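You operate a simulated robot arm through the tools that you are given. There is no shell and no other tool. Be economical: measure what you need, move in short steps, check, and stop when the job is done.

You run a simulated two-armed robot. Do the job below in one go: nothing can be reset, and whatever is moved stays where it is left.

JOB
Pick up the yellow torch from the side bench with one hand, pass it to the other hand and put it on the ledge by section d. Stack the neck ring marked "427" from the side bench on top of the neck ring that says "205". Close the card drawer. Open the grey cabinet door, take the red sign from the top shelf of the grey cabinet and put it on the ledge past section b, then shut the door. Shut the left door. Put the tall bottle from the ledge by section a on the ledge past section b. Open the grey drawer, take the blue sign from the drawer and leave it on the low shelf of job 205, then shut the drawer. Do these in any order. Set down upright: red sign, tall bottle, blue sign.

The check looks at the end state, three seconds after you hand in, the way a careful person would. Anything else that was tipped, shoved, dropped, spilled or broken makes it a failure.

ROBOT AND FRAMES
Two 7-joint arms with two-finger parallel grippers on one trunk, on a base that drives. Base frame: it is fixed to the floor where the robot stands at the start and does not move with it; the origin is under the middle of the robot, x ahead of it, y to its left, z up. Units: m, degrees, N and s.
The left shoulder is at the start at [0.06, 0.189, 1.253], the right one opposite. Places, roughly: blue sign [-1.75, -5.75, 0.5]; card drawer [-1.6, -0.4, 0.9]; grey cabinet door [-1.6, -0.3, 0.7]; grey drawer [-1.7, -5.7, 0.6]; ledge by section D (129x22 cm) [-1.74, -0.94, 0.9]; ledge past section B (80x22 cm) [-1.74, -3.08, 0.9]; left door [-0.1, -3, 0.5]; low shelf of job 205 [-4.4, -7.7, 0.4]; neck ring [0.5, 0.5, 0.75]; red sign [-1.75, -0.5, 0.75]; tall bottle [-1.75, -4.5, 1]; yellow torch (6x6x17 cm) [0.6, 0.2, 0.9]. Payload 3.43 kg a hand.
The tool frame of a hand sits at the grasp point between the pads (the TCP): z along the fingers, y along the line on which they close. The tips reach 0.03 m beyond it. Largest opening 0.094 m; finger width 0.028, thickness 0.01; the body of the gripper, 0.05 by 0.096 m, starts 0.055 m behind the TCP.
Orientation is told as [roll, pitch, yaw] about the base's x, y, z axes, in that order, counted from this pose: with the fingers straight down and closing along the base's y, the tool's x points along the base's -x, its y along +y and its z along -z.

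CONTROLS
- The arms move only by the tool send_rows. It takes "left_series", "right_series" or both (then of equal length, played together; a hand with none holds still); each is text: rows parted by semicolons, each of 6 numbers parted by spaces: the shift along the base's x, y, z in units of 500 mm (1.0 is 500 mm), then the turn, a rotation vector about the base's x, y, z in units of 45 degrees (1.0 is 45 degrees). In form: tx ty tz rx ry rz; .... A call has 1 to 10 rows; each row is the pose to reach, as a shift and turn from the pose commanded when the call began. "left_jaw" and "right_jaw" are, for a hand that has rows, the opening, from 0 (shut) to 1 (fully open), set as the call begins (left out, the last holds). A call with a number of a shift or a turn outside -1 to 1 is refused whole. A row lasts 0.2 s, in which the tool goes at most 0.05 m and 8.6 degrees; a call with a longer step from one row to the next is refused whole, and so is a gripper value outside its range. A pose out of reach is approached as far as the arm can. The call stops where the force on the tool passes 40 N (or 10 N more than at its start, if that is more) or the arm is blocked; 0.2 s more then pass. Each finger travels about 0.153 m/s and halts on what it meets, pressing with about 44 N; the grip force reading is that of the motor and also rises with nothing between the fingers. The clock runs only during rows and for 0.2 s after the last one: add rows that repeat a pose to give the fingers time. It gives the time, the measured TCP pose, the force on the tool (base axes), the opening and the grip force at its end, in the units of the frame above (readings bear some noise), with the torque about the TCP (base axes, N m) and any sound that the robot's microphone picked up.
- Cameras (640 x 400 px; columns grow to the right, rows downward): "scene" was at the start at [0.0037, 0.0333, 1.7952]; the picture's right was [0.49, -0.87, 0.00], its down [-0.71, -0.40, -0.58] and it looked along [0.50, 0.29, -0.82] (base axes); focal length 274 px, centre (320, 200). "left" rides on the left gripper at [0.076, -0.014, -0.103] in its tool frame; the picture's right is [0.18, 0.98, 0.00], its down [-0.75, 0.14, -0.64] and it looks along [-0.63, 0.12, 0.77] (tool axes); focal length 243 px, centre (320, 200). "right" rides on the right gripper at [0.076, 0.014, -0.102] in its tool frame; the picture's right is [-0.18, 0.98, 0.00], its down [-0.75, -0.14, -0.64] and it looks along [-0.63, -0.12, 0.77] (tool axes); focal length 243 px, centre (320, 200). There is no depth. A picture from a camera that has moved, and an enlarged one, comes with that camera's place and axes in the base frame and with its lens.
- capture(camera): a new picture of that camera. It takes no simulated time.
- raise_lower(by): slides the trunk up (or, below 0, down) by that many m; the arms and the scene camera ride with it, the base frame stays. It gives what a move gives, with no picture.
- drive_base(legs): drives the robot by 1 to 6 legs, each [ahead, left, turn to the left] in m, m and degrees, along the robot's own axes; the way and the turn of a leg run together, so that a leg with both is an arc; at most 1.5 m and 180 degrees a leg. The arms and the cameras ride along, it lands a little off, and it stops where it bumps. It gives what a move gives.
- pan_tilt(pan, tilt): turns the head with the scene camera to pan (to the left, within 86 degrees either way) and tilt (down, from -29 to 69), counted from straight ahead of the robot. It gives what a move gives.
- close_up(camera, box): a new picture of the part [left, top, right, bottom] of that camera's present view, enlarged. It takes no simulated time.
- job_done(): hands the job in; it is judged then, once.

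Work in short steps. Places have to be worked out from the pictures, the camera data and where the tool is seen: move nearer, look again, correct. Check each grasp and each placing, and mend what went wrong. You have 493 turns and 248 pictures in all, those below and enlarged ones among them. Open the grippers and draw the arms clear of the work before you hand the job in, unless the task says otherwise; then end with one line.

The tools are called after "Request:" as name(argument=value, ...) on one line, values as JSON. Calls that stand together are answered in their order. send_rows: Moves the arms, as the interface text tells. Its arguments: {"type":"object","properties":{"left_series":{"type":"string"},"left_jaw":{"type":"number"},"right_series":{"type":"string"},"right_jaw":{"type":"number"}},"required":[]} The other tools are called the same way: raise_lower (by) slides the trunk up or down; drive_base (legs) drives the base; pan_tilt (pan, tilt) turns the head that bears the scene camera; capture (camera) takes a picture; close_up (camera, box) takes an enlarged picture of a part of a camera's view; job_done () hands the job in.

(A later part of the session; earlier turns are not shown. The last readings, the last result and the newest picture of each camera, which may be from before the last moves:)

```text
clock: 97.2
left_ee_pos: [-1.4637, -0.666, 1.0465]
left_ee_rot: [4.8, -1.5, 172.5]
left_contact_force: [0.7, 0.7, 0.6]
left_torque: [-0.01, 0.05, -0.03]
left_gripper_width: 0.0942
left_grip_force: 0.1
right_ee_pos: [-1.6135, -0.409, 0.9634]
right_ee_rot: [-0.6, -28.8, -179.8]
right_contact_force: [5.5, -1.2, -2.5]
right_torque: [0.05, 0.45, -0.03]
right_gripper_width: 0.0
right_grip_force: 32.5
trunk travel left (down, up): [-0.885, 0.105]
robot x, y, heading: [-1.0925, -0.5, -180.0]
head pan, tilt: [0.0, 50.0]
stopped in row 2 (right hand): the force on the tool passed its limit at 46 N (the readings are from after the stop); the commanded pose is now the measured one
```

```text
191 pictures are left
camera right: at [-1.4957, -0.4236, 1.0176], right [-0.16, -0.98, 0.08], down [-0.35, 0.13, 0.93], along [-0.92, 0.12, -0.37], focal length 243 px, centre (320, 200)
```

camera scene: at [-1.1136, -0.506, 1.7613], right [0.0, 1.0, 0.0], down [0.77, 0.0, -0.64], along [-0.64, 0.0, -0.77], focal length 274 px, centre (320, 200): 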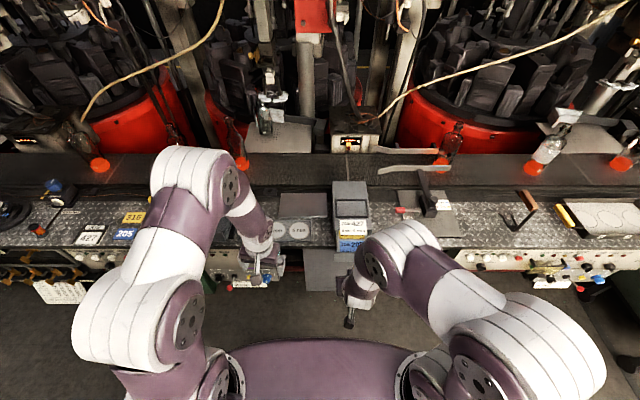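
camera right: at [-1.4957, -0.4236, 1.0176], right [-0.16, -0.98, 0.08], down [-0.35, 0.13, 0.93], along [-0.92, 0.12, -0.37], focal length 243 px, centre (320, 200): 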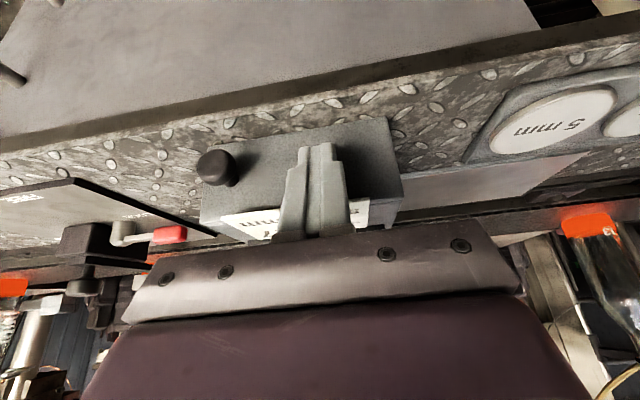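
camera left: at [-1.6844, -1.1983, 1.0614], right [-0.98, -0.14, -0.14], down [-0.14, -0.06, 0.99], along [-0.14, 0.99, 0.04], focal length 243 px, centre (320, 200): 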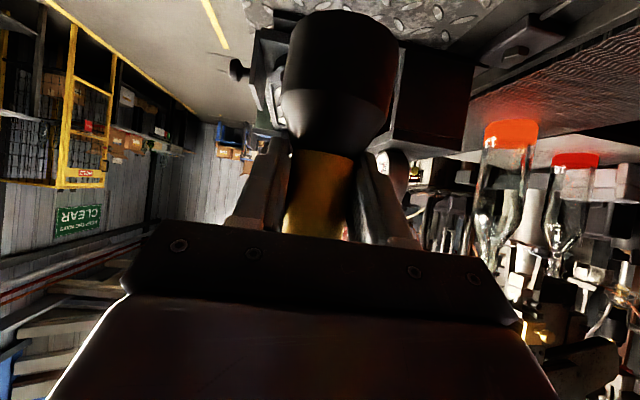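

It hit a hard stop. I retract the hand upward/back and inspect the drawer.

Request:
send_rows(right_series="0.08 0 0.02 0 0 0; 0.16 0.04 0.06 0 0 0; 0.2 0.1 0.1 0 0 0; 0.2 0.17 0.12 0 0 0; 0.2 0.24 0.14 0 0 0; 0.2 0.3 0.14 0 0 0")

Request:
close_up(camera="scene", box=[270, 160, 450, 280])

```text
clock: 98.6
left_ee_pos: [-1.4713, -0.665, 1.044]
left_ee_rot: [4.7, -1.1, 172.6]
left_contact_force: [-0.2, 0.6, -0.4]
left_torque: [-0.01, 0.0, -0.02]
left_gripper_width: 0.0939
left_grip_force: 0.0
right_ee_pos: [-1.5099, -0.311, 1.0523]
right_ee_rot: [-1.4, -28.3, -179.8]
right_contact_force: [-0.1, -1.0, 0.7]
right_torque: [0.01, -0.02, 0.05]
right_gripper_width: 0.0
right_grip_force: 33.0
right hand out of reach, approached as far as the arm can: row 5, 6
trunk travel left (down, up): [-0.885, 0.105]
robot x, y, heading: [-1.0982, -0.5039, -180.0]
head pan, tilt: [0.0, 50.0]
```

```text
3.33 times, centred on (360, 220) of scene
camera zoom: at [-1.113, -0.5058, 1.7613], right [0.0, 1.0, 0.0], down [0.77, 0.0, -0.64], along [-0.64, 0.0, -0.77], focal length 912 px, centre (187, 133)
```

zoom: 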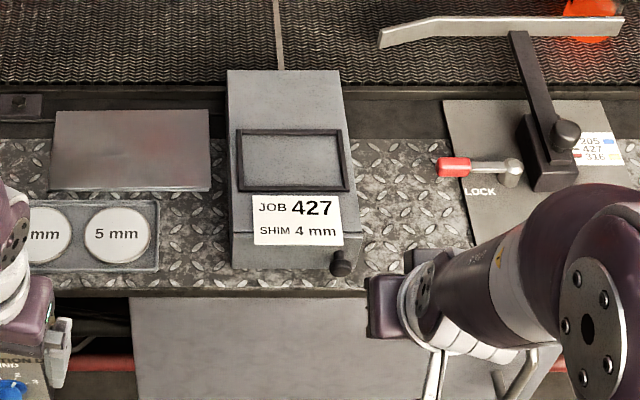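

Card drawer is closed. Now the cabinet: handle vertical at y≈−0.14, z 0.69–0.81, hinge on the left. I reposition to the right of the door and lower the trunk.

Request:
drive_base(legs=[[-0.2, 0, 0], [0, -0.6, 0]])

Request:
raise_lower(by=-0.25)

Request:
pan_tilt(pan=20, tilt=45)

Request:
capture(camera="scene")

Request:
capture(camera="left")

```text
clock: 103.2
left_ee_pos: [-1.271, -0.0758, 1.0437]
left_ee_rot: [4.6, -1.1, 172.3]
left_contact_force: [-0.2, 0.0, 0.0]
left_torque: [0.01, -0.02, 0.03]
left_gripper_width: 0.0941
left_grip_force: 0.0
right_ee_pos: [-1.3096, 0.2808, 1.0516]
right_ee_rot: [-1.4, -28.5, 179.8]
right_contact_force: [0.2, -0.2, -1.4]
right_torque: [-0.02, -0.01, 0.0]
right_gripper_width: 0.0001
right_grip_force: 32.9
trunk travel left (down, up): [-0.885, 0.105]
robot x, y, heading: [-0.8971, 0.0838, 179.6]
head pan, tilt: [0.0, 50.0]
```

```text
clock: 105.7
left_ee_pos: [-1.2711, -0.0753, 0.794]
left_ee_rot: [4.7, -1.1, 172.3]
left_contact_force: [0.0, 0.7, 0.7]
left_torque: [-0.01, 0.01, 0.0]
left_gripper_width: 0.094
left_grip_force: 0.1
right_ee_pos: [-1.3091, 0.2814, 0.8017]
right_ee_rot: [-1.4, -28.5, 179.9]
right_contact_force: [-0.6, 1.0, 0.2]
right_torque: [-0.02, -0.01, 0.01]
right_gripper_width: 0.0
right_grip_force: 33.0
trunk travel left (down, up): [-0.635, 0.355]
robot x, y, heading: [-0.896, 0.0843, 180.0]
head pan, tilt: [0.0, 50.0]
```

```text
clock: 106.6
left_ee_pos: [-1.2722, -0.0757, 0.7935]
left_ee_rot: [4.7, -1.1, 172.3]
left_contact_force: [-0.8, 0.4, 0.8]
left_torque: [-0.02, -0.03, 0.01]
left_gripper_width: 0.0941
left_grip_force: 0.1
right_ee_pos: [-1.3089, 0.2817, 0.8016]
right_ee_rot: [-1.3, -28.4, 179.9]
right_contact_force: [-0.2, -0.1, -0.3]
right_torque: [0.02, 0.01, -0.02]
right_gripper_width: 0.0003
right_grip_force: 33.5
trunk travel left (down, up): [-0.635, 0.355]
robot x, y, heading: [-0.897, 0.0885, 180.0]
head pan, tilt: [20.0, 45.0]
```

```text
189 pictures are left
camera scene: at [-0.9125, 0.0563, 1.5182], right [-0.34, 0.94, 0.0], down [0.67, 0.24, -0.71], along [-0.66, -0.24, -0.71], focal length 274 px, centre (320, 200)
```

scene: 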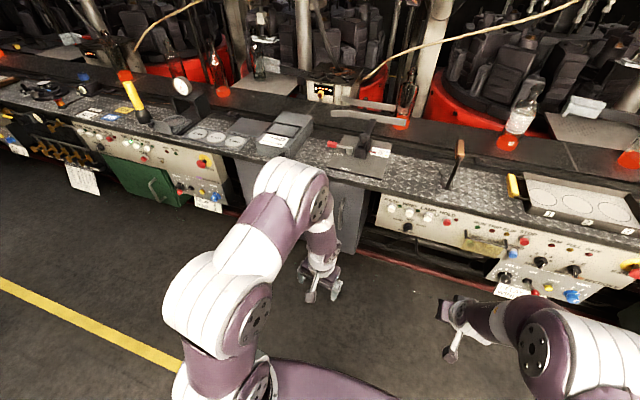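

```text
188 pictures are left
camera left: at [-1.1917, -0.0641, 0.8935], right [0.05, -1.0, 0.08], down [-0.75, 0.01, 0.67], along [-0.66, -0.09, -0.74], focal length 243 px, centre (320, 200)
```

left: 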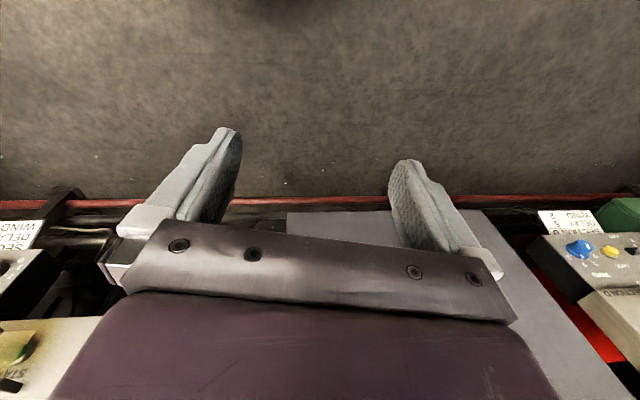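

I level the left hand's yaw and pitch its fingers forward.

Request:
send_rows(left_series="0.02 -0.02 0 0 0 0.17; 0.05 -0.04 0 0 0.17 0.17; 0.08 -0.06 0 0 0.34 0.17; 0.1 -0.08 0 0 0.51 0.17; 0.1 -0.1 0 0 0.68 0.17; 0.1 -0.12 0 0 0.85 0.17; 0.1 -0.12 0 0 0.98 0.17")

Request:
send_rows(left_series="0 0 0 0 0.17 0; 0 0 0 0 0.34 0; 0 0 0 0 0.5 0; 0 0 0 0 0.5 0")

Request:
capture(camera="left")

```text
clock: 108.2
left_ee_pos: [-1.2355, -0.1164, 0.8051]
left_ee_rot: [9.1, -46.2, 178.3]
left_contact_force: [0.4, -0.2, -0.1]
left_torque: [-0.03, 0.0, 0.01]
left_gripper_width: 0.0941
left_grip_force: 0.0
left hand out of reach, approached as far as the arm can: row 3, 4, 6, 7
right_ee_pos: [-1.3084, 0.2817, 0.8022]
right_ee_rot: [-1.4, -28.5, 179.9]
right_contact_force: [0.6, -0.2, 0.2]
right_torque: [-0.02, 0.0, -0.03]
right_gripper_width: 0.0
right_grip_force: 33.2
trunk travel left (down, up): [-0.635, 0.355]
robot x, y, heading: [-0.8987, 0.0882, 179.8]
head pan, tilt: [20.0, 45.0]
```

```text
clock: 109.2
left_ee_pos: [-1.3065, -0.1119, 0.8481]
left_ee_rot: [10.1, -59.9, 177.7]
left_contact_force: [-0.7, 0.8, 0.3]
left_torque: [0.0, 0.0, 0.04]
left_gripper_width: 0.094
left_grip_force: 0.1
left hand out of reach, approached as far as the arm can: row 1, 2, 3, 4
right_ee_pos: [-1.3087, 0.2804, 0.8021]
right_ee_rot: [-1.4, -28.4, 179.9]
right_contact_force: [0.0, -0.4, -0.1]
right_torque: [0.0, 0.02, 0.0]
right_gripper_width: 0.0
right_grip_force: 33.2
trunk travel left (down, up): [-0.635, 0.355]
robot x, y, heading: [-0.8965, 0.0887, 180.2]
head pan, tilt: [20.0, 45.0]
```

```text
187 pictures are left
camera left: at [-1.1833, -0.0866, 0.8311], right [0.2, -0.98, -0.07], down [0.19, -0.03, 0.98], along [-0.96, -0.21, 0.18], focal length 243 px, centre (320, 200)
```

left: 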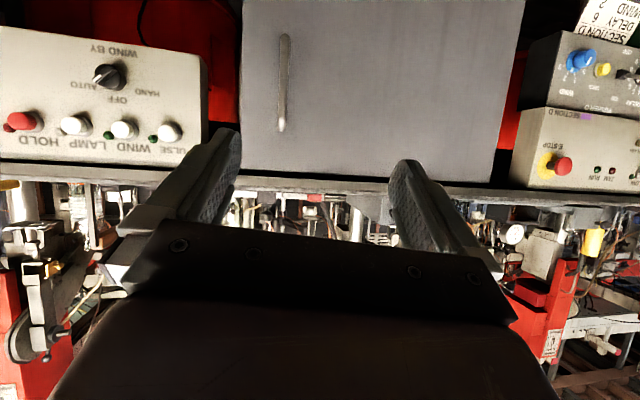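

Handle is at y≈−0.103, z 0.665–0.80. I move the robot a little right and closer so the door can swing clear of it.

Request:
drive_base(legs=[[0.0, -0.13, 0], [0.15, 0, 0]])

Request:
capture(camera="left")

```text
clock: 111.4
left_ee_pos: [-1.4576, 0.0192, 0.8475]
left_ee_rot: [10.0, -59.9, 178.0]
left_contact_force: [-0.8, -0.3, -0.3]
left_torque: [-0.02, -0.01, 0.0]
left_gripper_width: 0.0941
left_grip_force: 0.1
right_ee_pos: [-1.4602, 0.4134, 0.8017]
right_ee_rot: [-1.5, -28.4, -179.7]
right_contact_force: [-0.4, 0.0, 0.2]
right_torque: [0.01, 0.0, 0.02]
right_gripper_width: 0.0001
right_grip_force: 32.6
trunk travel left (down, up): [-0.635, 0.355]
robot x, y, heading: [-1.0419, 0.2181, -179.9]
head pan, tilt: [20.0, 45.0]
```

```text
186 pictures are left
camera left: at [-1.3332, 0.0466, 0.831], right [0.21, -0.98, -0.07], down [0.19, -0.03, 0.98], along [-0.96, -0.22, 0.18], focal length 243 px, centre (320, 200)
```

left: 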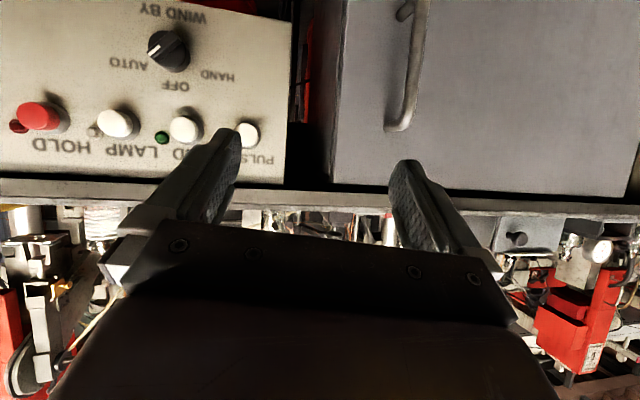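

Handle bar triangulates to (−1.59,−0.107), door face ≈−1.62. I move the open left hand in front of it.

Request:
send_rows(left_series="0 -0.06 -0.05 0 0 0; 0 -0.12 -0.1 0 0 0; -0.02 -0.18 -0.15 0 0 0; -0.05 -0.23 -0.2 0 0 0; -0.08 -0.252 -0.22 0 0 0; -0.08 -0.252 -0.22 0 0 0")

Request:
capture(camera="left")

```text
clock: 112.8
left_ee_pos: [-1.5171, 0.0237, 0.7635]
left_ee_rot: [10.1, -59.9, 178.3]
left_contact_force: [0.1, 0.6, 0.0]
left_torque: [-0.02, -0.02, 0.01]
left_gripper_width: 0.094
left_grip_force: 0.0
left hand out of reach, approached as far as the arm can: row 1, 2, 3, 4, 5, 6
right_ee_pos: [-1.4593, 0.4149, 0.8013]
right_ee_rot: [-1.4, -28.5, -179.9]
right_contact_force: [1.1, 1.4, 0.1]
right_torque: [-0.02, 0.02, 0.03]
right_gripper_width: 0.0
right_grip_force: 33.8
trunk travel left (down, up): [-0.635, 0.355]
robot x, y, heading: [-1.0486, 0.2245, -179.9]
head pan, tilt: [20.0, 45.0]
```

```text
185 pictures are left
camera left: at [-1.3942, 0.051, 0.7469], right [0.21, -0.97, -0.07], down [0.19, -0.03, 0.98], along [-0.96, -0.22, 0.18], focal length 243 px, centre (320, 200)
```

left: 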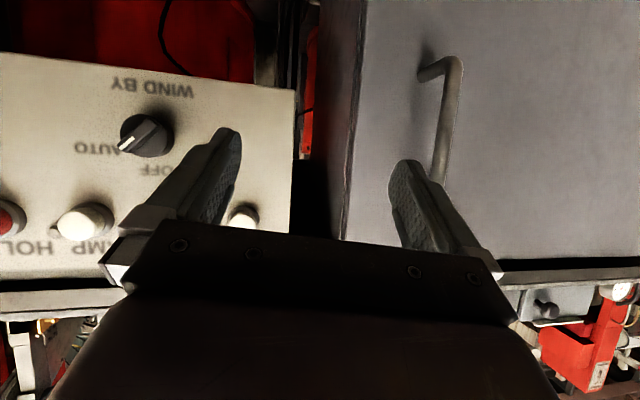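

The left arm can't go farther left in this pose, so I back the hand off and shift the robot left instead.

Request:
send_rows(left_series="0.06 0 0.0 0 0 0; 0.12 0 0 0 0 0; 0.14 0 0 0 0 0")

Request:
drive_base(legs=[[0, 0.13, 0]])

Request:
capture(camera="left")

```text
clock: 113.6
left_ee_pos: [-1.5043, 0.0241, 0.791]
left_ee_rot: [10.0, -59.6, 178.1]
left_contact_force: [-0.6, -0.3, 0.2]
left_torque: [0.01, -0.02, 0.03]
left_gripper_width: 0.0941
left_grip_force: 0.1
left hand out of reach, approached as far as the arm can: row 1, 2, 3
right_ee_pos: [-1.4607, 0.4134, 0.802]
right_ee_rot: [-1.3, -28.4, -179.9]
right_contact_force: [0.0, 0.6, -0.6]
right_torque: [-0.03, 0.01, 0.01]
right_gripper_width: 0.0
right_grip_force: 33.1
trunk travel left (down, up): [-0.635, 0.355]
robot x, y, heading: [-1.0477, 0.2202, -179.8]
head pan, tilt: [20.0, 45.0]
```

```text
clock: 114.9
left_ee_pos: [-1.5037, -0.1039, 0.7896]
left_ee_rot: [9.9, -59.5, 178.1]
left_contact_force: [0.3, -0.1, -0.1]
left_torque: [0.04, -0.02, 0.0]
left_gripper_width: 0.0939
left_grip_force: 0.1
right_ee_pos: [-1.4591, 0.2856, 0.8015]
right_ee_rot: [-1.4, -28.5, -179.8]
right_contact_force: [0.3, 0.7, 0.8]
right_torque: [-0.02, 0.0, 0.0]
right_gripper_width: 0.0
right_grip_force: 33.1
trunk travel left (down, up): [-0.635, 0.355]
robot x, y, heading: [-1.0448, 0.0926, -180.0]
head pan, tilt: [20.0, 45.0]
```

```text
184 pictures are left
camera left: at [-1.3798, -0.0776, 0.7739], right [0.21, -0.98, -0.07], down [0.18, -0.03, 0.98], along [-0.96, -0.22, 0.17], focal length 243 px, centre (320, 200)
```

left: 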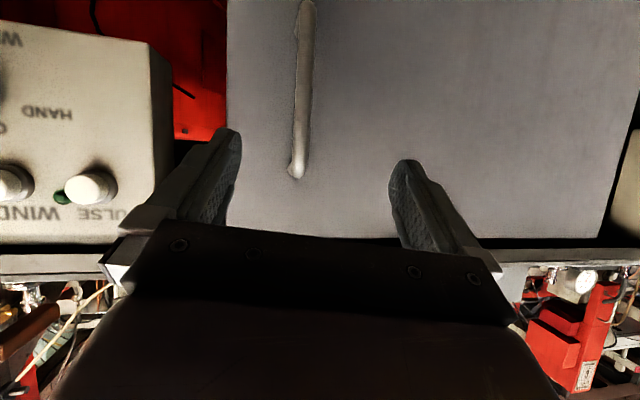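

Handle is aligned at y≈−0.104, z 0.665–0.79. I lower the trunk 6 cm and drive ahead 7 cm to bring the fingers around it.

Request:
raise_lower(by=-0.06)

Request:
drive_base(legs=[[0.07, 0, 0]])

Request:
capture(camera="left")

```text
clock: 115.9
left_ee_pos: [-1.5047, -0.1037, 0.7308]
left_ee_rot: [10.1, -59.6, 177.9]
left_contact_force: [0.2, -0.1, -0.1]
left_torque: [0.04, -0.02, 0.0]
left_gripper_width: 0.0942
left_grip_force: 0.0
right_ee_pos: [-1.4591, 0.2861, 0.7404]
right_ee_rot: [-1.4, -28.4, -179.9]
right_contact_force: [0.5, -0.3, -0.2]
right_torque: [-0.01, -0.03, -0.04]
right_gripper_width: 0.0001
right_grip_force: 33.3
trunk travel left (down, up): [-0.575, 0.415]
robot x, y, heading: [-1.0442, 0.0936, -180.0]
head pan, tilt: [20.0, 45.0]
```

```text
clock: 116.9
left_ee_pos: [-1.5763, -0.1039, 0.7298]
left_ee_rot: [10.1, -59.5, 177.9]
left_contact_force: [-0.7, 0.4, 0.5]
left_torque: [-0.02, -0.01, 0.01]
left_gripper_width: 0.0939
left_grip_force: 0.1
right_ee_pos: [-1.532, 0.2864, 0.7409]
right_ee_rot: [-1.4, -28.4, -179.8]
right_contact_force: [0.6, 0.7, 0.0]
right_torque: [-0.02, 0.01, -0.01]
right_gripper_width: 0.0
right_grip_force: 32.7
trunk travel left (down, up): [-0.575, 0.415]
robot x, y, heading: [-1.1184, 0.089, -179.7]
head pan, tilt: [20.0, 45.0]
```

```text
183 pictures are left
camera left: at [-1.4526, -0.0773, 0.7136], right [0.21, -0.98, -0.07], down [0.18, -0.03, 0.98], along [-0.96, -0.22, 0.17], focal length 243 px, centre (320, 200)
```

left: 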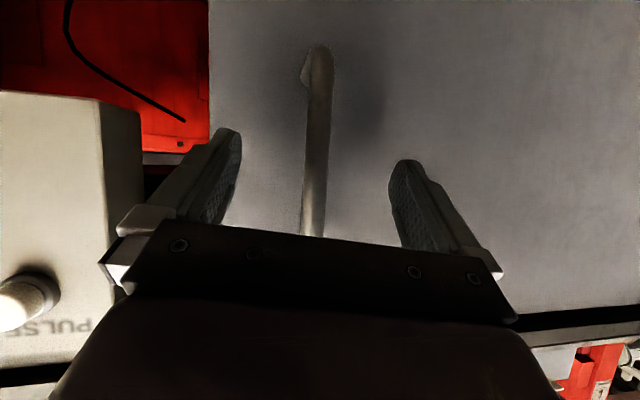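

The handle is between the fingers. I close the left hand on it and draw the right hand back from the panels.

Request:
send_rows(left_series="0 0 0 0 0 0; 0 0 0 0 0 0; 0 0 0 0 0 0; 0 0 0 0 0 0; 0 0 0 0 0 0", left_jaw=0, right_series="0.08 0 0 0 0 0; 0.16 0 0 0 0 0; 0.22 0 0 0 0 0; 0.26 0 0 0 0 0; 0.26 0 0 0 0 0")

```text
clock: 118.1
left_ee_pos: [-1.576, -0.1015, 0.7304]
left_ee_rot: [10.2, -59.6, 177.6]
left_contact_force: [3.0, 28.0, -5.3]
left_torque: [1.82, 0.26, -0.41]
left_gripper_width: 0.0165
left_grip_force: 44.9
right_ee_pos: [-1.4159, 0.2745, 0.742]
right_ee_rot: [-3.8, -27.6, -178.8]
right_contact_force: [1.1, -0.9, -0.5]
right_torque: [-0.01, 0.03, 0.01]
right_gripper_width: 0.0
right_grip_force: 33.0
right hand out of reach, approached as far as the arm can: row 1, 2, 3, 4, 5
trunk travel left (down, up): [-0.575, 0.415]
robot x, y, heading: [-1.1157, 0.0901, -179.5]
head pan, tilt: [20.0, 45.0]
```

Handle gripped. I pull the door by driving back along a slight arc.

Request:
drive_base(legs=[[-0.1, 0.011, 0], [-0.1, 0.035, 0]])

Request:
capture(camera="left")

Request:
capture(camera="scene")

```text
clock: 119.7
left_ee_pos: [-1.4621, -0.1238, 0.7306]
left_ee_rot: [9.5, -59.9, 179.6]
left_contact_force: [-1.4, -9.2, -15.9]
left_torque: [1.4, -0.14, 0.33]
left_gripper_width: 0.0162
left_grip_force: 45.7
right_ee_pos: [-1.304, 0.2537, 0.744]
right_ee_rot: [-4.1, -27.8, -178.6]
right_contact_force: [0.6, 0.0, -0.1]
right_torque: [0.0, 0.03, -0.01]
right_gripper_width: 0.0002
right_grip_force: 33.2
trunk travel left (down, up): [-0.575, 0.415]
robot x, y, heading: [-1.0048, 0.0795, -179.6]
head pan, tilt: [20.0, 45.0]
stopped in leg 2: the force on the tool passed its limit at 46 N (the readings are from after the stop); the commanded pose is now the measured one
```

```text
182 pictures are left
camera left: at [-1.3393, -0.0963, 0.7141], right [0.22, -0.97, -0.08], down [0.19, -0.04, 0.98], along [-0.96, -0.23, 0.18], focal length 243 px, centre (320, 200)
```

left: 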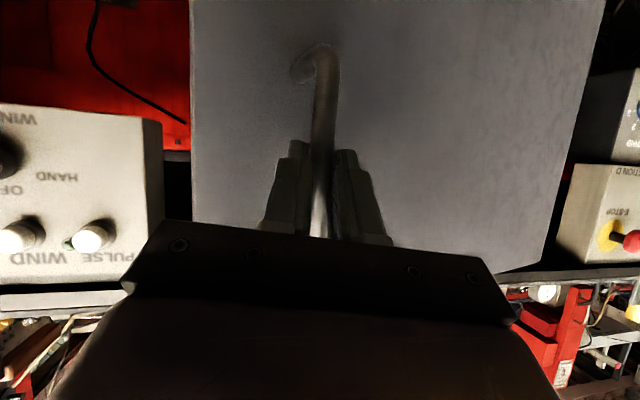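

```text
181 pictures are left
camera scene: at [-1.0205, 0.044, 1.4581], right [-0.35, 0.94, 0.0], down [0.66, 0.25, -0.71], along [-0.66, -0.24, -0.71], focal length 274 px, centre (320, 200)
```

scene: 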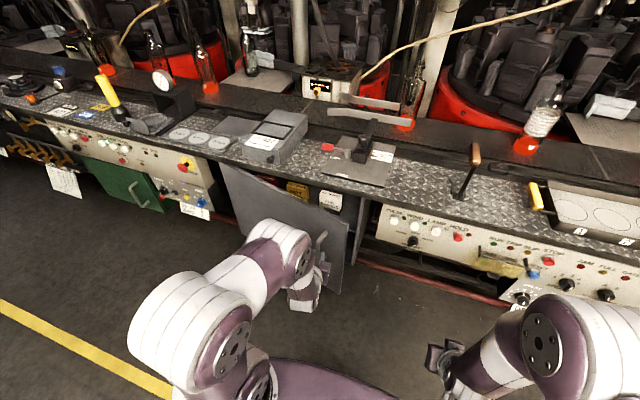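

Door is opening (~15°). I continue pulling with shorter legs following the arc.

Request:
drive_base(legs=[[-0.06, 0.02, 0]])

Request:
drive_base(legs=[[-0.055, 0.026, 0]])

```text
clock: 120.7
left_ee_pos: [-1.4114, -0.1461, 0.7312]
left_ee_rot: [9.4, -59.9, -179.7]
left_contact_force: [-3.2, -7.2, -8.5]
left_torque: [1.62, -0.13, 0.39]
left_gripper_width: 0.0158
left_grip_force: 45.1
right_ee_pos: [-1.2541, 0.2358, 0.742]
right_ee_rot: [-4.1, -27.8, -178.4]
right_contact_force: [-0.5, -0.1, 0.4]
right_torque: [-0.01, 0.0, 0.02]
right_gripper_width: 0.0
right_grip_force: 33.1
trunk travel left (down, up): [-0.575, 0.415]
robot x, y, heading: [-0.9578, 0.0598, -179.5]
head pan, tilt: [20.0, 45.0]
stopped in leg 1: the force on the tool passed its limit at 42 N (the readings are from after the stop); the commanded pose is now the measured one
```

```text
clock: 121.8
left_ee_pos: [-1.3594, -0.1758, 0.7307]
left_ee_rot: [9.3, -60.0, -179.1]
left_contact_force: [-5.4, -10.4, -6.9]
left_torque: [1.52, 0.02, 0.37]
left_gripper_width: 0.016
left_grip_force: 45.5
right_ee_pos: [-1.2002, 0.2093, 0.7427]
right_ee_rot: [-4.0, -27.6, -178.3]
right_contact_force: [-0.5, 0.8, 0.5]
right_torque: [-0.08, -0.02, -0.03]
right_gripper_width: 0.0002
right_grip_force: 32.9
trunk travel left (down, up): [-0.575, 0.415]
robot x, y, heading: [-0.9028, 0.036, -179.4]
head pan, tilt: [20.0, 45.0]
stopped in leg 1: the force on the tool passed its limit at 41 N (the readings are from after the stop); the commanded pose is now the measured one
```

Continuing along the arc (now ~28°).

Request:
drive_base(legs=[[-0.05, 0.034, 0]])

Request:
drive_base(legs=[[-0.045, 0.037, 0]])

Request:
drive_base(legs=[[-0.042, 0.042, 0]])

Request:
capture(camera="scene")

```text
clock: 122.8
left_ee_pos: [-1.3083, -0.2112, 0.7322]
left_ee_rot: [9.1, -60.2, -179.2]
left_contact_force: [-25.5, -29.6, -9.4]
left_torque: [1.06, -0.14, 0.34]
left_gripper_width: 0.0155
left_grip_force: 44.9
right_ee_pos: [-1.1499, 0.1732, 0.7433]
right_ee_rot: [-4.3, -27.5, -178.1]
right_contact_force: [0.3, 0.0, 0.7]
right_torque: [-0.02, 0.06, -0.02]
right_gripper_width: 0.0
right_grip_force: 33.0
trunk travel left (down, up): [-0.575, 0.415]
robot x, y, heading: [-0.8482, -0.001, -179.3]
head pan, tilt: [20.0, 45.0]
```

```text
clock: 123.8
left_ee_pos: [-1.2659, -0.247, 0.733]
left_ee_rot: [9.1, -60.4, -179.0]
left_contact_force: [-32.4, -30.0, -5.2]
left_torque: [0.6, 0.07, 0.51]
left_gripper_width: 0.0148
left_grip_force: 45.0
right_ee_pos: [-1.1045, 0.1368, 0.7442]
right_ee_rot: [-4.2, -27.5, -178.2]
right_contact_force: [-0.1, -0.2, 0.4]
right_torque: [0.0, -0.01, -0.04]
right_gripper_width: 0.0
right_grip_force: 33.2
trunk travel left (down, up): [-0.575, 0.415]
robot x, y, heading: [-0.8063, -0.0345, -179.4]
head pan, tilt: [20.0, 45.0]
```

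```text
clock: 124.7
left_ee_pos: [-1.2256, -0.2894, 0.7335]
left_ee_rot: [9.2, -60.7, -179.1]
left_contact_force: [-32.1, -23.4, -2.5]
left_torque: [0.02, -0.2, 0.44]
left_gripper_width: 0.0134
left_grip_force: 45.2
right_ee_pos: [-1.0617, 0.0967, 0.7429]
right_ee_rot: [-4.1, -27.5, -178.3]
right_contact_force: [0.9, 0.9, 0.6]
right_torque: [0.0, 0.01, -0.01]
right_gripper_width: 0.0
right_grip_force: 33.1
trunk travel left (down, up): [-0.575, 0.415]
robot x, y, heading: [-0.7636, -0.083, -179.6]
head pan, tilt: [20.0, 45.0]
```

```text
180 pictures are left
camera scene: at [-0.7804, -0.1151, 1.4583], right [-0.35, 0.94, 0.0], down [0.66, 0.25, -0.7], along [-0.66, -0.24, -0.71], focal length 274 px, centre (320, 200)
```

scene: 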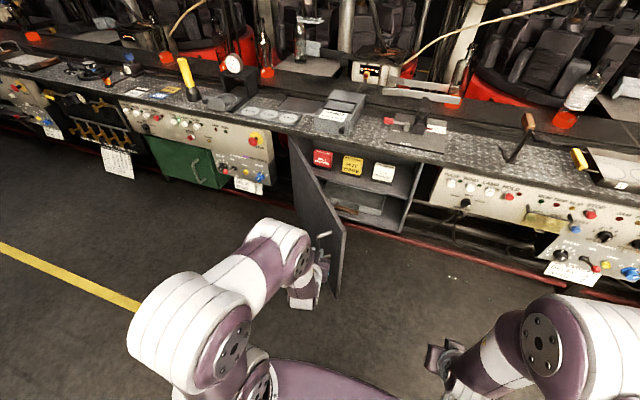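

Door is ~54° open; signs (red, yellow, white) visible on the top shelf. I continue a few more arc steps.

Request:
drive_base(legs=[[-0.03, 0.05, 0]])

Request:
drive_base(legs=[[-0.022, 0.055, 0]])

Request:
drive_base(legs=[[-0.012, 0.06, 0]])

Request:
drive_base(legs=[[-0.005, 0.06, 0]])

Request:
capture(camera="scene")

```text
clock: 125.7
left_ee_pos: [-1.1925, -0.34, 0.7354]
left_ee_rot: [9.5, -60.7, -179.5]
left_contact_force: [-5.3, -2.7, -14.8]
left_torque: [0.04, -0.86, -0.13]
left_gripper_width: 0.0136
left_grip_force: 45.2
right_ee_pos: [-1.0302, 0.0451, 0.7416]
right_ee_rot: [-4.1, -27.7, -178.4]
right_contact_force: [0.4, 0.4, -0.3]
right_torque: [0.01, 0.0, -0.05]
right_gripper_width: 0.0002
right_grip_force: 32.7
trunk travel left (down, up): [-0.575, 0.415]
robot x, y, heading: [-0.7302, -0.1308, -179.6]
head pan, tilt: [20.0, 45.0]
```

```text
clock: 126.7
left_ee_pos: [-1.1672, -0.3933, 0.7355]
left_ee_rot: [9.7, -60.4, -179.6]
left_contact_force: [13.9, 5.9, -6.4]
left_torque: [0.02, -0.78, -0.38]
left_gripper_width: 0.0131
left_grip_force: 44.8
right_ee_pos: [-1.0053, -0.0096, 0.7438]
right_ee_rot: [-4.0, -27.8, -178.3]
right_contact_force: [-0.3, -0.1, -0.4]
right_torque: [0.0, 0.01, 0.04]
right_gripper_width: 0.0
right_grip_force: 33.4
trunk travel left (down, up): [-0.575, 0.415]
robot x, y, heading: [-0.7073, -0.186, -179.0]
head pan, tilt: [20.0, 45.0]
```

```text
clock: 127.8
left_ee_pos: [-1.1479, -0.4496, 0.7348]
left_ee_rot: [10.1, -60.3, 179.9]
left_contact_force: [20.4, 4.2, 17.3]
left_torque: [0.07, 0.89, 0.12]
left_gripper_width: 0.0132
left_grip_force: 44.8
right_ee_pos: [-0.99, -0.0656, 0.7445]
right_ee_rot: [-3.9, -27.9, -178.3]
right_contact_force: [0.4, 0.3, -0.8]
right_torque: [0.0, -0.04, 0.02]
right_gripper_width: 0.0001
right_grip_force: 33.3
trunk travel left (down, up): [-0.575, 0.415]
robot x, y, heading: [-0.6968, -0.2462, -179.4]
head pan, tilt: [20.0, 45.0]
stopped in leg 1: the force on the tool passed its limit at 41 N (the readings are from after the stop); the commanded pose is now the measured one
```

```text
clock: 128.6
left_ee_pos: [-1.1429, -0.4727, 0.7344]
left_ee_rot: [10.2, -60.2, 179.8]
left_contact_force: [19.6, 3.5, 22.2]
left_torque: [-0.14, 0.86, -0.19]
left_gripper_width: 0.0133
left_grip_force: 44.8
right_ee_pos: [-0.9859, -0.0877, 0.7455]
right_ee_rot: [-4.1, -27.9, -178.3]
right_contact_force: [-0.1, -0.8, 1.7]
right_torque: [0.04, 0.07, -0.01]
right_gripper_width: 0.0
right_grip_force: 33.4
trunk travel left (down, up): [-0.575, 0.415]
robot x, y, heading: [-0.6866, -0.269, -179.6]
head pan, tilt: [20.0, 45.0]
stopped in leg 1: the force on the tool passed its limit at 43 N (the readings are from after the stop); the commanded pose is now the measured one
```

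```text
179 pictures are left
camera scene: at [-0.6986, -0.2974, 1.4583], right [-0.35, 0.94, 0.0], down [0.66, 0.25, -0.71], along [-0.67, -0.25, -0.7], focal length 274 px, centre (320, 200)
```

scene: 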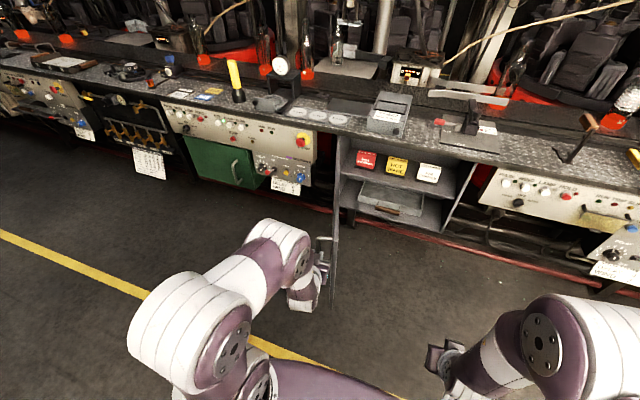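

Door ~80° open. I open the left fingers a little and back straight off the handle.

Request:
send_rows(left_series="0 0 0 0 0 0; 0 0 0 0 0 0; 0 0 0 0 0 0", left_jaw=0.35)

Request:
drive_base(legs=[[-0.12, 0, 0]])

Request:
capture(camera="scene")

```text
clock: 129.4
left_ee_pos: [-1.1451, -0.4717, 0.7304]
left_ee_rot: [10.2, -59.8, 179.8]
left_contact_force: [-0.3, -0.3, -0.5]
left_torque: [0.01, 0.03, 0.04]
left_gripper_width: 0.0329
left_grip_force: 0.0
right_ee_pos: [-0.9896, -0.0876, 0.7431]
right_ee_rot: [-3.9, -27.7, -178.4]
right_contact_force: [-0.5, 0.2, 0.2]
right_torque: [-0.02, 0.05, 0.0]
right_gripper_width: 0.0
right_grip_force: 32.9
trunk travel left (down, up): [-0.575, 0.415]
robot x, y, heading: [-0.6891, -0.2656, -179.4]
head pan, tilt: [20.0, 45.0]
```

```text
clock: 130.7
left_ee_pos: [-1.0261, -0.4698, 0.7318]
left_ee_rot: [10.2, -60.0, 179.7]
left_contact_force: [0.2, 0.2, 0.0]
left_torque: [0.0, 0.0, 0.03]
left_gripper_width: 0.0329
left_grip_force: 0.1
right_ee_pos: [-0.8705, -0.0857, 0.7443]
right_ee_rot: [-4.0, -27.7, -178.4]
right_contact_force: [0.5, 0.3, 0.5]
right_torque: [-0.01, 0.0, 0.02]
right_gripper_width: 0.0
right_grip_force: 32.8
trunk travel left (down, up): [-0.575, 0.415]
robot x, y, heading: [-0.5665, -0.2619, -179.5]
head pan, tilt: [20.0, 45.0]
```

```text
178 pictures are left
camera scene: at [-0.585, -0.2937, 1.4583], right [-0.35, 0.94, 0.0], down [0.66, 0.25, -0.71], along [-0.66, -0.25, -0.71], focal length 274 px, centre (320, 200)
```

scene: 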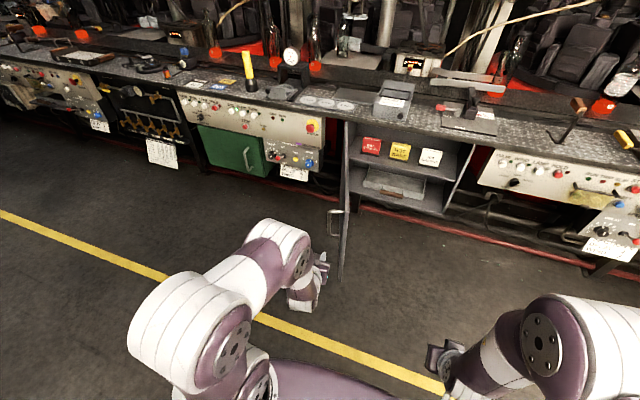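

I zoom in on the signs inside the cabinet.

Request:
close_up(camera="scene", box=[320, 100, 500, 230])

```text
3.08 times, centred on (410, 165) of scene
camera zoom: at [-0.585, -0.2937, 1.4583], right [-0.35, 0.94, 0.0], down [0.66, 0.25, -0.71], along [-0.66, -0.25, -0.71], focal length 842 px, centre (43, 308)
```

zoom: 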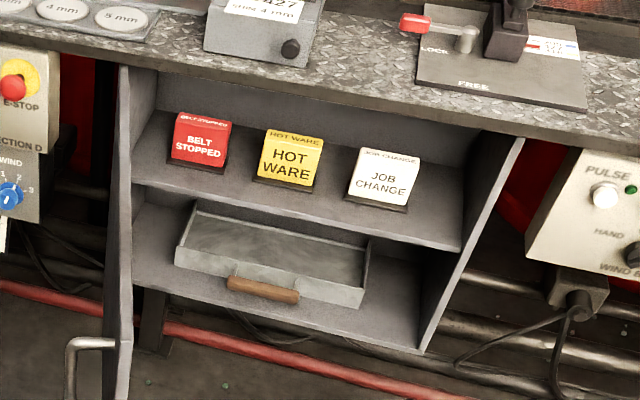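

The signs are blocky with ~9 cm width; I look with the left camera.

Request:
capture(camera="left")

Request:
close_up(camera="scene", box=[345, 120, 455, 180])

```text
176 pictures are left
camera left: at [-0.9037, -0.4391, 0.7149], right [0.24, -0.97, -0.07], down [0.19, -0.03, 0.98], along [-0.95, -0.25, 0.18], focal length 243 px, centre (320, 200)
```

left: 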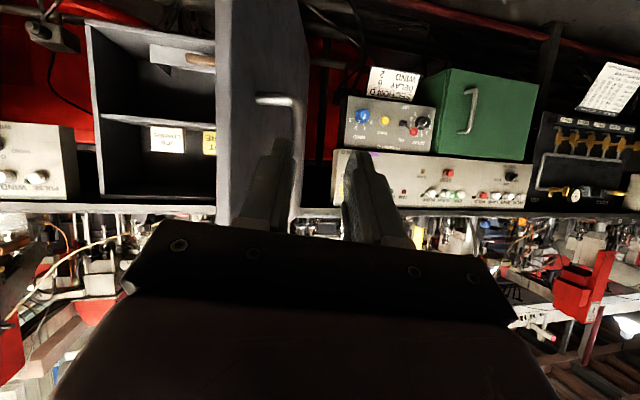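

```text
5.82 times, centred on (400, 150) of scene
camera zoom: at [-0.585, -0.2937, 1.4583], right [-0.35, 0.94, 0.0], down [0.66, 0.25, -0.71], along [-0.66, -0.25, -0.71], focal length 1592 px, centre (-146, 491)
```

zoom: 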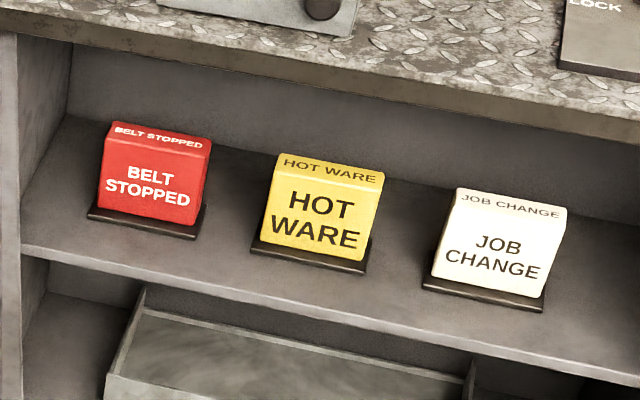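

The block is ~85 mm wide on a slightly wider base, so a front grasp closing along y works, but the door should be further open. I go round and push its inner face with the closed left hand.

Request:
send_rows(left_series="0 0 0 0 0 0; 0 0 0 0 0 0", left_jaw=0)

Request:
drive_base(legs=[[0, -0.2, 0], [0.2, 0, 0]])

Request:
drive_base(legs=[[0, 0.34, 0]])

Request:
capture(camera="scene")

```text
clock: 131.2
left_ee_pos: [-1.0283, -0.4701, 0.7306]
left_ee_rot: [10.3, -59.8, 179.6]
left_contact_force: [0.7, -0.5, 0.0]
left_torque: [0.01, -0.01, -0.02]
left_gripper_width: 0.0
left_grip_force: 33.3
right_ee_pos: [-0.87, -0.0848, 0.7425]
right_ee_rot: [-4.0, -27.7, -178.3]
right_contact_force: [-0.3, -1.1, 0.3]
right_torque: [0.0, -0.01, 0.03]
right_gripper_width: 0.0
right_grip_force: 32.3
trunk travel left (down, up): [-0.575, 0.415]
robot x, y, heading: [-0.5741, -0.2628, -179.3]
head pan, tilt: [20.0, 45.0]
```

```text
clock: 134.1
left_ee_pos: [-1.2396, -0.2735, 0.7315]
left_ee_rot: [10.2, -59.8, 179.6]
left_contact_force: [-0.1, 0.0, 0.1]
left_torque: [0.0, -0.02, 0.02]
left_gripper_width: 0.0003
left_grip_force: 33.5
right_ee_pos: [-1.0815, 0.1093, 0.7419]
right_ee_rot: [-4.1, -27.6, -178.5]
right_contact_force: [-0.3, -0.4, -0.1]
right_torque: [0.0, -0.01, -0.05]
right_gripper_width: 0.0
right_grip_force: 33.1
trunk travel left (down, up): [-0.575, 0.415]
robot x, y, heading: [-0.7832, -0.0625, -179.5]
head pan, tilt: [20.0, 45.0]
```

```text
clock: 136.3
left_ee_pos: [-1.2356, -0.6158, 0.7302]
left_ee_rot: [10.1, -59.9, 179.8]
left_contact_force: [0.1, -0.6, -0.5]
left_torque: [-0.02, -0.01, -0.02]
left_gripper_width: 0.0003
left_grip_force: 33.5
right_ee_pos: [-1.0787, -0.2322, 0.743]
right_ee_rot: [-4.1, -27.7, -178.3]
right_contact_force: [-0.1, -0.6, 0.3]
right_torque: [0.02, 0.0, 0.0]
right_gripper_width: 0.0
right_grip_force: 33.0
trunk travel left (down, up): [-0.575, 0.415]
robot x, y, heading: [-0.7806, -0.407, -179.6]
head pan, tilt: [20.0, 45.0]
```

```text
174 pictures are left
camera scene: at [-0.7947, -0.4405, 1.4582], right [-0.35, 0.94, 0.0], down [0.66, 0.25, -0.71], along [-0.66, -0.25, -0.71], focal length 274 px, centre (320, 200)
```

scene: 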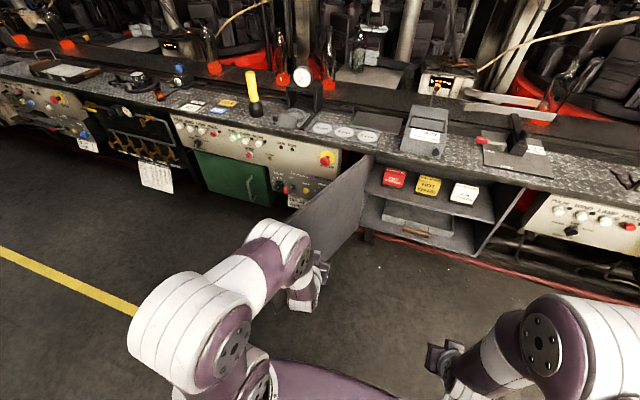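

Door is well past 90°. I straighten the left hand's residual roll, open it, and move to face the red sign.

Request:
drive_base(legs=[[0, -0.15, 0]])

Request:
send_rows(left_series="0 0 0 0.055 0 -0.09; 0 0 0 0.111 0 -0.192; 0 0 0 0.111 0 -0.192", left_jaw=1)

Request:
drive_base(legs=[[0.2, 0, 0]])

Request:
capture(camera="left")

```text
clock: 137.7
left_ee_pos: [-1.2369, -0.4664, 0.7306]
left_ee_rot: [10.4, -59.7, 179.6]
left_contact_force: [0.3, 0.0, -0.6]
left_torque: [0.03, -0.02, -0.01]
left_gripper_width: 0.0001
left_grip_force: 33.4
right_ee_pos: [-1.0803, -0.0815, 0.7427]
right_ee_rot: [-3.9, -27.7, -178.3]
right_contact_force: [-0.1, -0.1, 0.3]
right_torque: [-0.02, -0.01, 0.03]
right_gripper_width: 0.0
right_grip_force: 32.9
trunk travel left (down, up): [-0.575, 0.415]
robot x, y, heading: [-0.7816, -0.2602, -179.5]
head pan, tilt: [20.0, 45.0]
```

```text
clock: 138.5
left_ee_pos: [-1.2413, -0.4565, 0.7336]
left_ee_rot: [9.1, -59.6, 178.8]
left_contact_force: [0.0, 0.4, 0.7]
left_torque: [-0.05, 0.03, -0.01]
left_gripper_width: 0.094
left_grip_force: 0.0
left hand out of reach, approached as far as the arm can: row 1, 2, 3
right_ee_pos: [-1.08, -0.0819, 0.7428]
right_ee_rot: [-4.0, -27.7, -178.3]
right_contact_force: [-0.9, 0.3, 0.1]
right_torque: [0.03, -0.01, 0.0]
right_gripper_width: 0.0001
right_grip_force: 32.5
trunk travel left (down, up): [-0.575, 0.415]
robot x, y, heading: [-0.7824, -0.2558, -179.4]
head pan, tilt: [20.0, 45.0]
```

```text
clock: 140.1
left_ee_pos: [-1.4486, -0.4611, 0.7337]
left_ee_rot: [9.2, -59.4, 179.0]
left_contact_force: [-0.3, 0.2, -0.5]
left_torque: [-0.03, -0.02, 0.0]
left_gripper_width: 0.0941
left_grip_force: 0.0
right_ee_pos: [-1.2883, -0.0868, 0.742]
right_ee_rot: [-4.0, -27.6, -178.0]
right_contact_force: [-0.6, 0.0, -1.3]
right_torque: [-0.01, -0.03, -0.01]
right_gripper_width: 0.0003
right_grip_force: 33.1
trunk travel left (down, up): [-0.575, 0.415]
robot x, y, heading: [-0.9863, -0.263, -178.9]
head pan, tilt: [20.0, 45.0]
```

```text
173 pictures are left
camera left: at [-1.324, -0.434, 0.7183], right [0.21, -0.97, -0.08], down [0.18, -0.04, 0.98], along [-0.96, -0.22, 0.17], focal length 243 px, centre (320, 200)
```

left: 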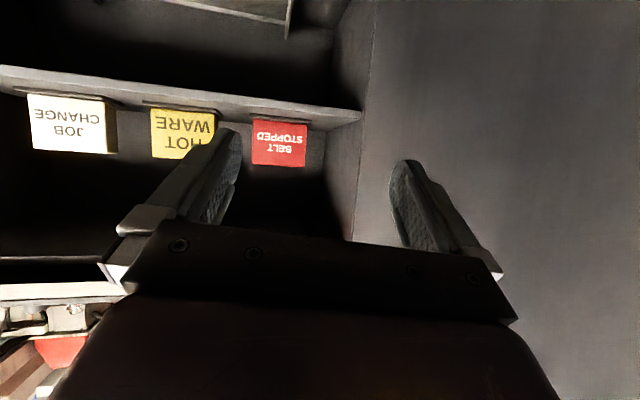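

Sign: face x≈−1.72, y≈−0.453, block z 0.675–0.74, shelf ≈0.665. I back the base a bit and extend the arm to see if the wrist can level out.

Request:
drive_base(legs=[[-0.15, 0, -1]])

Request:
send_rows(left_series="-0.08 0 0 0 0 0; -0.16 0 0 0 0 0; -0.24 0 0 0.05 0 -0.09; -0.28 0 0 0.1 0 -0.18; -0.3 0 0 0.1 0 -0.18; -0.3 0 0 0.1 0 -0.18")

```text
clock: 141.5
left_ee_pos: [-1.2995, -0.4537, 0.7352]
left_ee_rot: [9.2, -59.6, 178.2]
left_contact_force: [0.2, 0.7, 0.9]
left_torque: [0.03, 0.02, 0.0]
left_gripper_width: 0.0941
left_grip_force: 0.0
right_ee_pos: [-1.1347, -0.082, 0.7439]
right_ee_rot: [-4.0, -27.7, -178.9]
right_contact_force: [-0.5, 0.1, 0.2]
right_torque: [0.0, -0.01, -0.02]
right_gripper_width: 0.0003
right_grip_force: 33.4
trunk travel left (down, up): [-0.575, 0.415]
robot x, y, heading: [-0.838, -0.2604, 180.0]
head pan, tilt: [20.0, 45.0]
```

```text
clock: 142.9
left_ee_pos: [-1.4384, -0.3866, 0.7328]
left_ee_rot: [-0.2, -59.7, -179.1]
left_contact_force: [0.2, -0.1, -0.3]
left_torque: [-0.01, 0.0, 0.02]
left_gripper_width: 0.0941
left_grip_force: 0.1
left hand out of reach, approached as far as the arm can: row 3, 4, 5, 6
right_ee_pos: [-1.1343, -0.0813, 0.7426]
right_ee_rot: [-4.0, -27.5, -178.8]
right_contact_force: [-0.4, 0.6, 0.8]
right_torque: [-0.04, 0.02, 0.03]
right_gripper_width: 0.0
right_grip_force: 32.5
trunk travel left (down, up): [-0.575, 0.415]
robot x, y, heading: [-0.8399, -0.2625, 180.0]
head pan, tilt: [20.0, 45.0]
```

The wrist is level now (TCP 0.60 ahead, 0.124 left of the robot). I shift left and ahead part way and look.

Request:
drive_base(legs=[[0.15, 0.066, 0]])

Request:
capture(camera="left")

Request:
capture(camera="scene")

```text
clock: 144.3
left_ee_pos: [-1.5852, -0.4531, 0.7317]
left_ee_rot: [-0.4, -59.5, -179.3]
left_contact_force: [0.3, -0.6, -0.2]
left_torque: [0.01, -0.04, -0.02]
left_gripper_width: 0.0939
left_grip_force: 0.0
right_ee_pos: [-1.2809, -0.1488, 0.7412]
right_ee_rot: [-4.1, -27.5, -179.0]
right_contact_force: [-0.3, -0.6, 0.0]
right_torque: [0.05, -0.01, 0.0]
right_gripper_width: 0.0
right_grip_force: 32.8
trunk travel left (down, up): [-0.575, 0.415]
robot x, y, heading: [-0.9816, -0.3296, 179.8]
head pan, tilt: [20.0, 45.0]
```

```text
172 pictures are left
camera left: at [-1.459, -0.438, 0.7177], right [0.1, -0.98, -0.16], down [0.17, -0.14, 0.97], along [-0.98, -0.13, 0.16], focal length 243 px, centre (320, 200)
```

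left: 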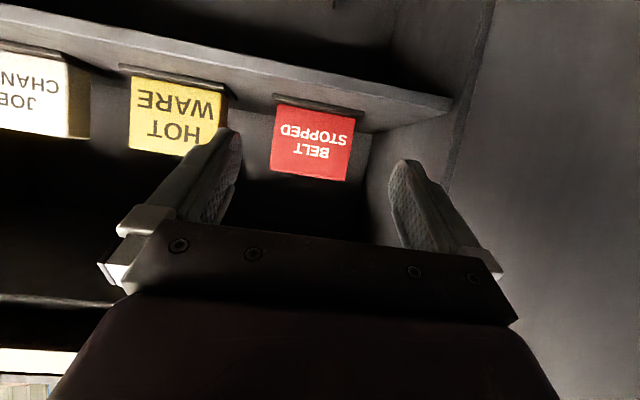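

```text
171 pictures are left
camera scene: at [-1.0013, -0.36, 1.4582], right [-0.34, 0.94, 0.0], down [0.67, 0.24, -0.71], along [-0.66, -0.24, -0.71], focal length 274 px, centre (320, 200)
```

scene: 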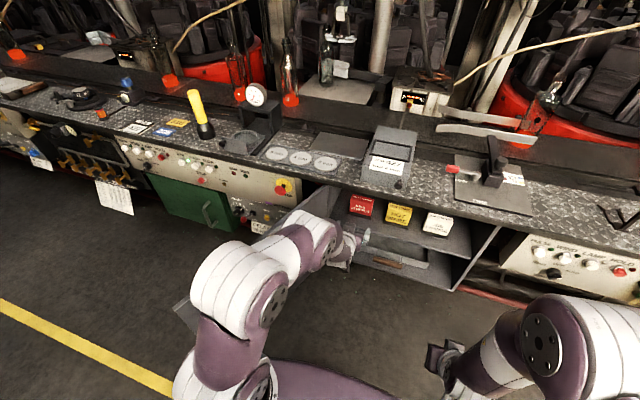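

Sign centre y≈−0.455, block ≈80 mm wide. I lower 14 mm and advance most of the way, then check alignment.

Request:
raise_lower(by=-0.014)

Request:
drive_base(legs=[[0.07, 0, 0]])

Request:
capture(camera="left")

```text
clock: 144.9
left_ee_pos: [-1.5843, -0.4522, 0.7196]
left_ee_rot: [-0.3, -59.6, -179.1]
left_contact_force: [1.0, 0.3, 1.2]
left_torque: [-0.03, -0.03, -0.01]
left_gripper_width: 0.094
left_grip_force: 0.0
right_ee_pos: [-1.2802, -0.1476, 0.7284]
right_ee_rot: [-4.0, -27.7, -179.1]
right_contact_force: [0.0, 0.1, 0.3]
right_torque: [-0.03, 0.0, 0.02]
right_gripper_width: 0.0001
right_grip_force: 32.8
trunk travel left (down, up): [-0.561, 0.429]
robot x, y, heading: [-0.9845, -0.3275, 180.1]
head pan, tilt: [20.0, 45.0]
```

```text
clock: 145.9
left_ee_pos: [-1.6529, -0.4512, 0.7168]
left_ee_rot: [-0.3, -59.7, -179.3]
left_contact_force: [0.6, 0.7, 0.2]
left_torque: [0.01, -0.04, 0.01]
left_gripper_width: 0.0941
left_grip_force: 0.2
right_ee_pos: [-1.3492, -0.1474, 0.7279]
right_ee_rot: [-4.1, -27.7, -179.0]
right_contact_force: [-0.6, 0.3, -1.1]
right_torque: [-0.01, -0.05, -0.02]
right_gripper_width: 0.0
right_grip_force: 33.3
trunk travel left (down, up): [-0.561, 0.429]
robot x, y, heading: [-1.0484, -0.3304, 179.8]
head pan, tilt: [20.0, 45.0]
```

```text
170 pictures are left
camera left: at [-1.5268, -0.4373, 0.7036], right [0.1, -0.98, -0.16], down [0.17, -0.14, 0.97], along [-0.98, -0.13, 0.16], focal length 243 px, centre (320, 200)
```

left: 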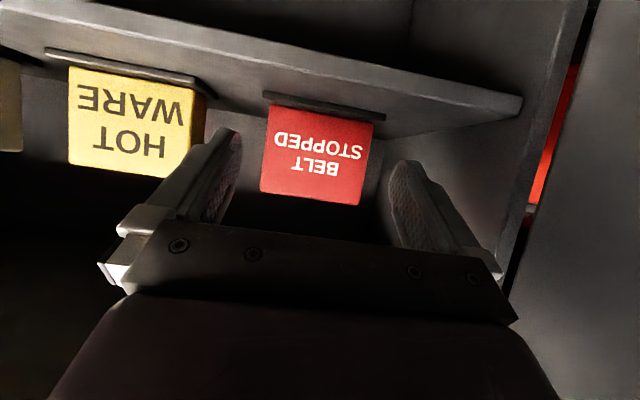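

Well aligned (sign y≈−0.454). I advance the final 8 cm.

Request:
drive_base(legs=[[0.08, 0.003, 0]])

Request:
capture(camera="left")

```text
clock: 147.0
left_ee_pos: [-1.735, -0.454, 0.7188]
left_ee_rot: [-0.3, -59.7, -179.4]
left_contact_force: [-0.5, -1.2, -0.8]
left_torque: [-0.01, 0.03, 0.0]
left_gripper_width: 0.0941
left_grip_force: 0.0
right_ee_pos: [-1.4304, -0.1498, 0.7272]
right_ee_rot: [-4.0, -27.6, -179.2]
right_contact_force: [0.6, 0.3, 0.5]
right_torque: [0.01, 0.01, -0.01]
right_gripper_width: 0.0
right_grip_force: 32.9
trunk travel left (down, up): [-0.561, 0.429]
robot x, y, heading: [-1.1345, -0.3312, 179.6]
head pan, tilt: [20.0, 45.0]
```

```text
169 pictures are left
camera left: at [-1.608, -0.4391, 0.7037], right [0.1, -0.98, -0.16], down [0.17, -0.14, 0.97], along [-0.98, -0.13, 0.16], focal length 243 px, centre (320, 200)
```

left: 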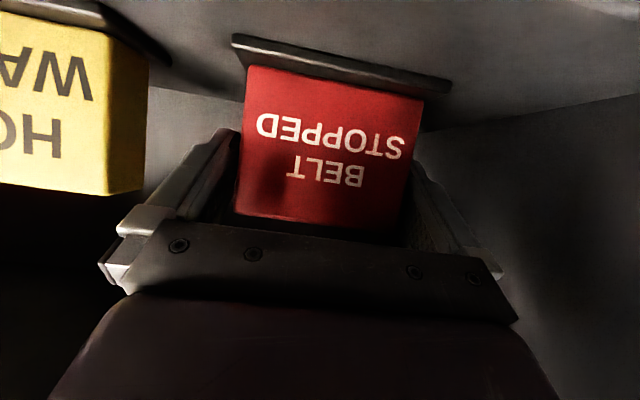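

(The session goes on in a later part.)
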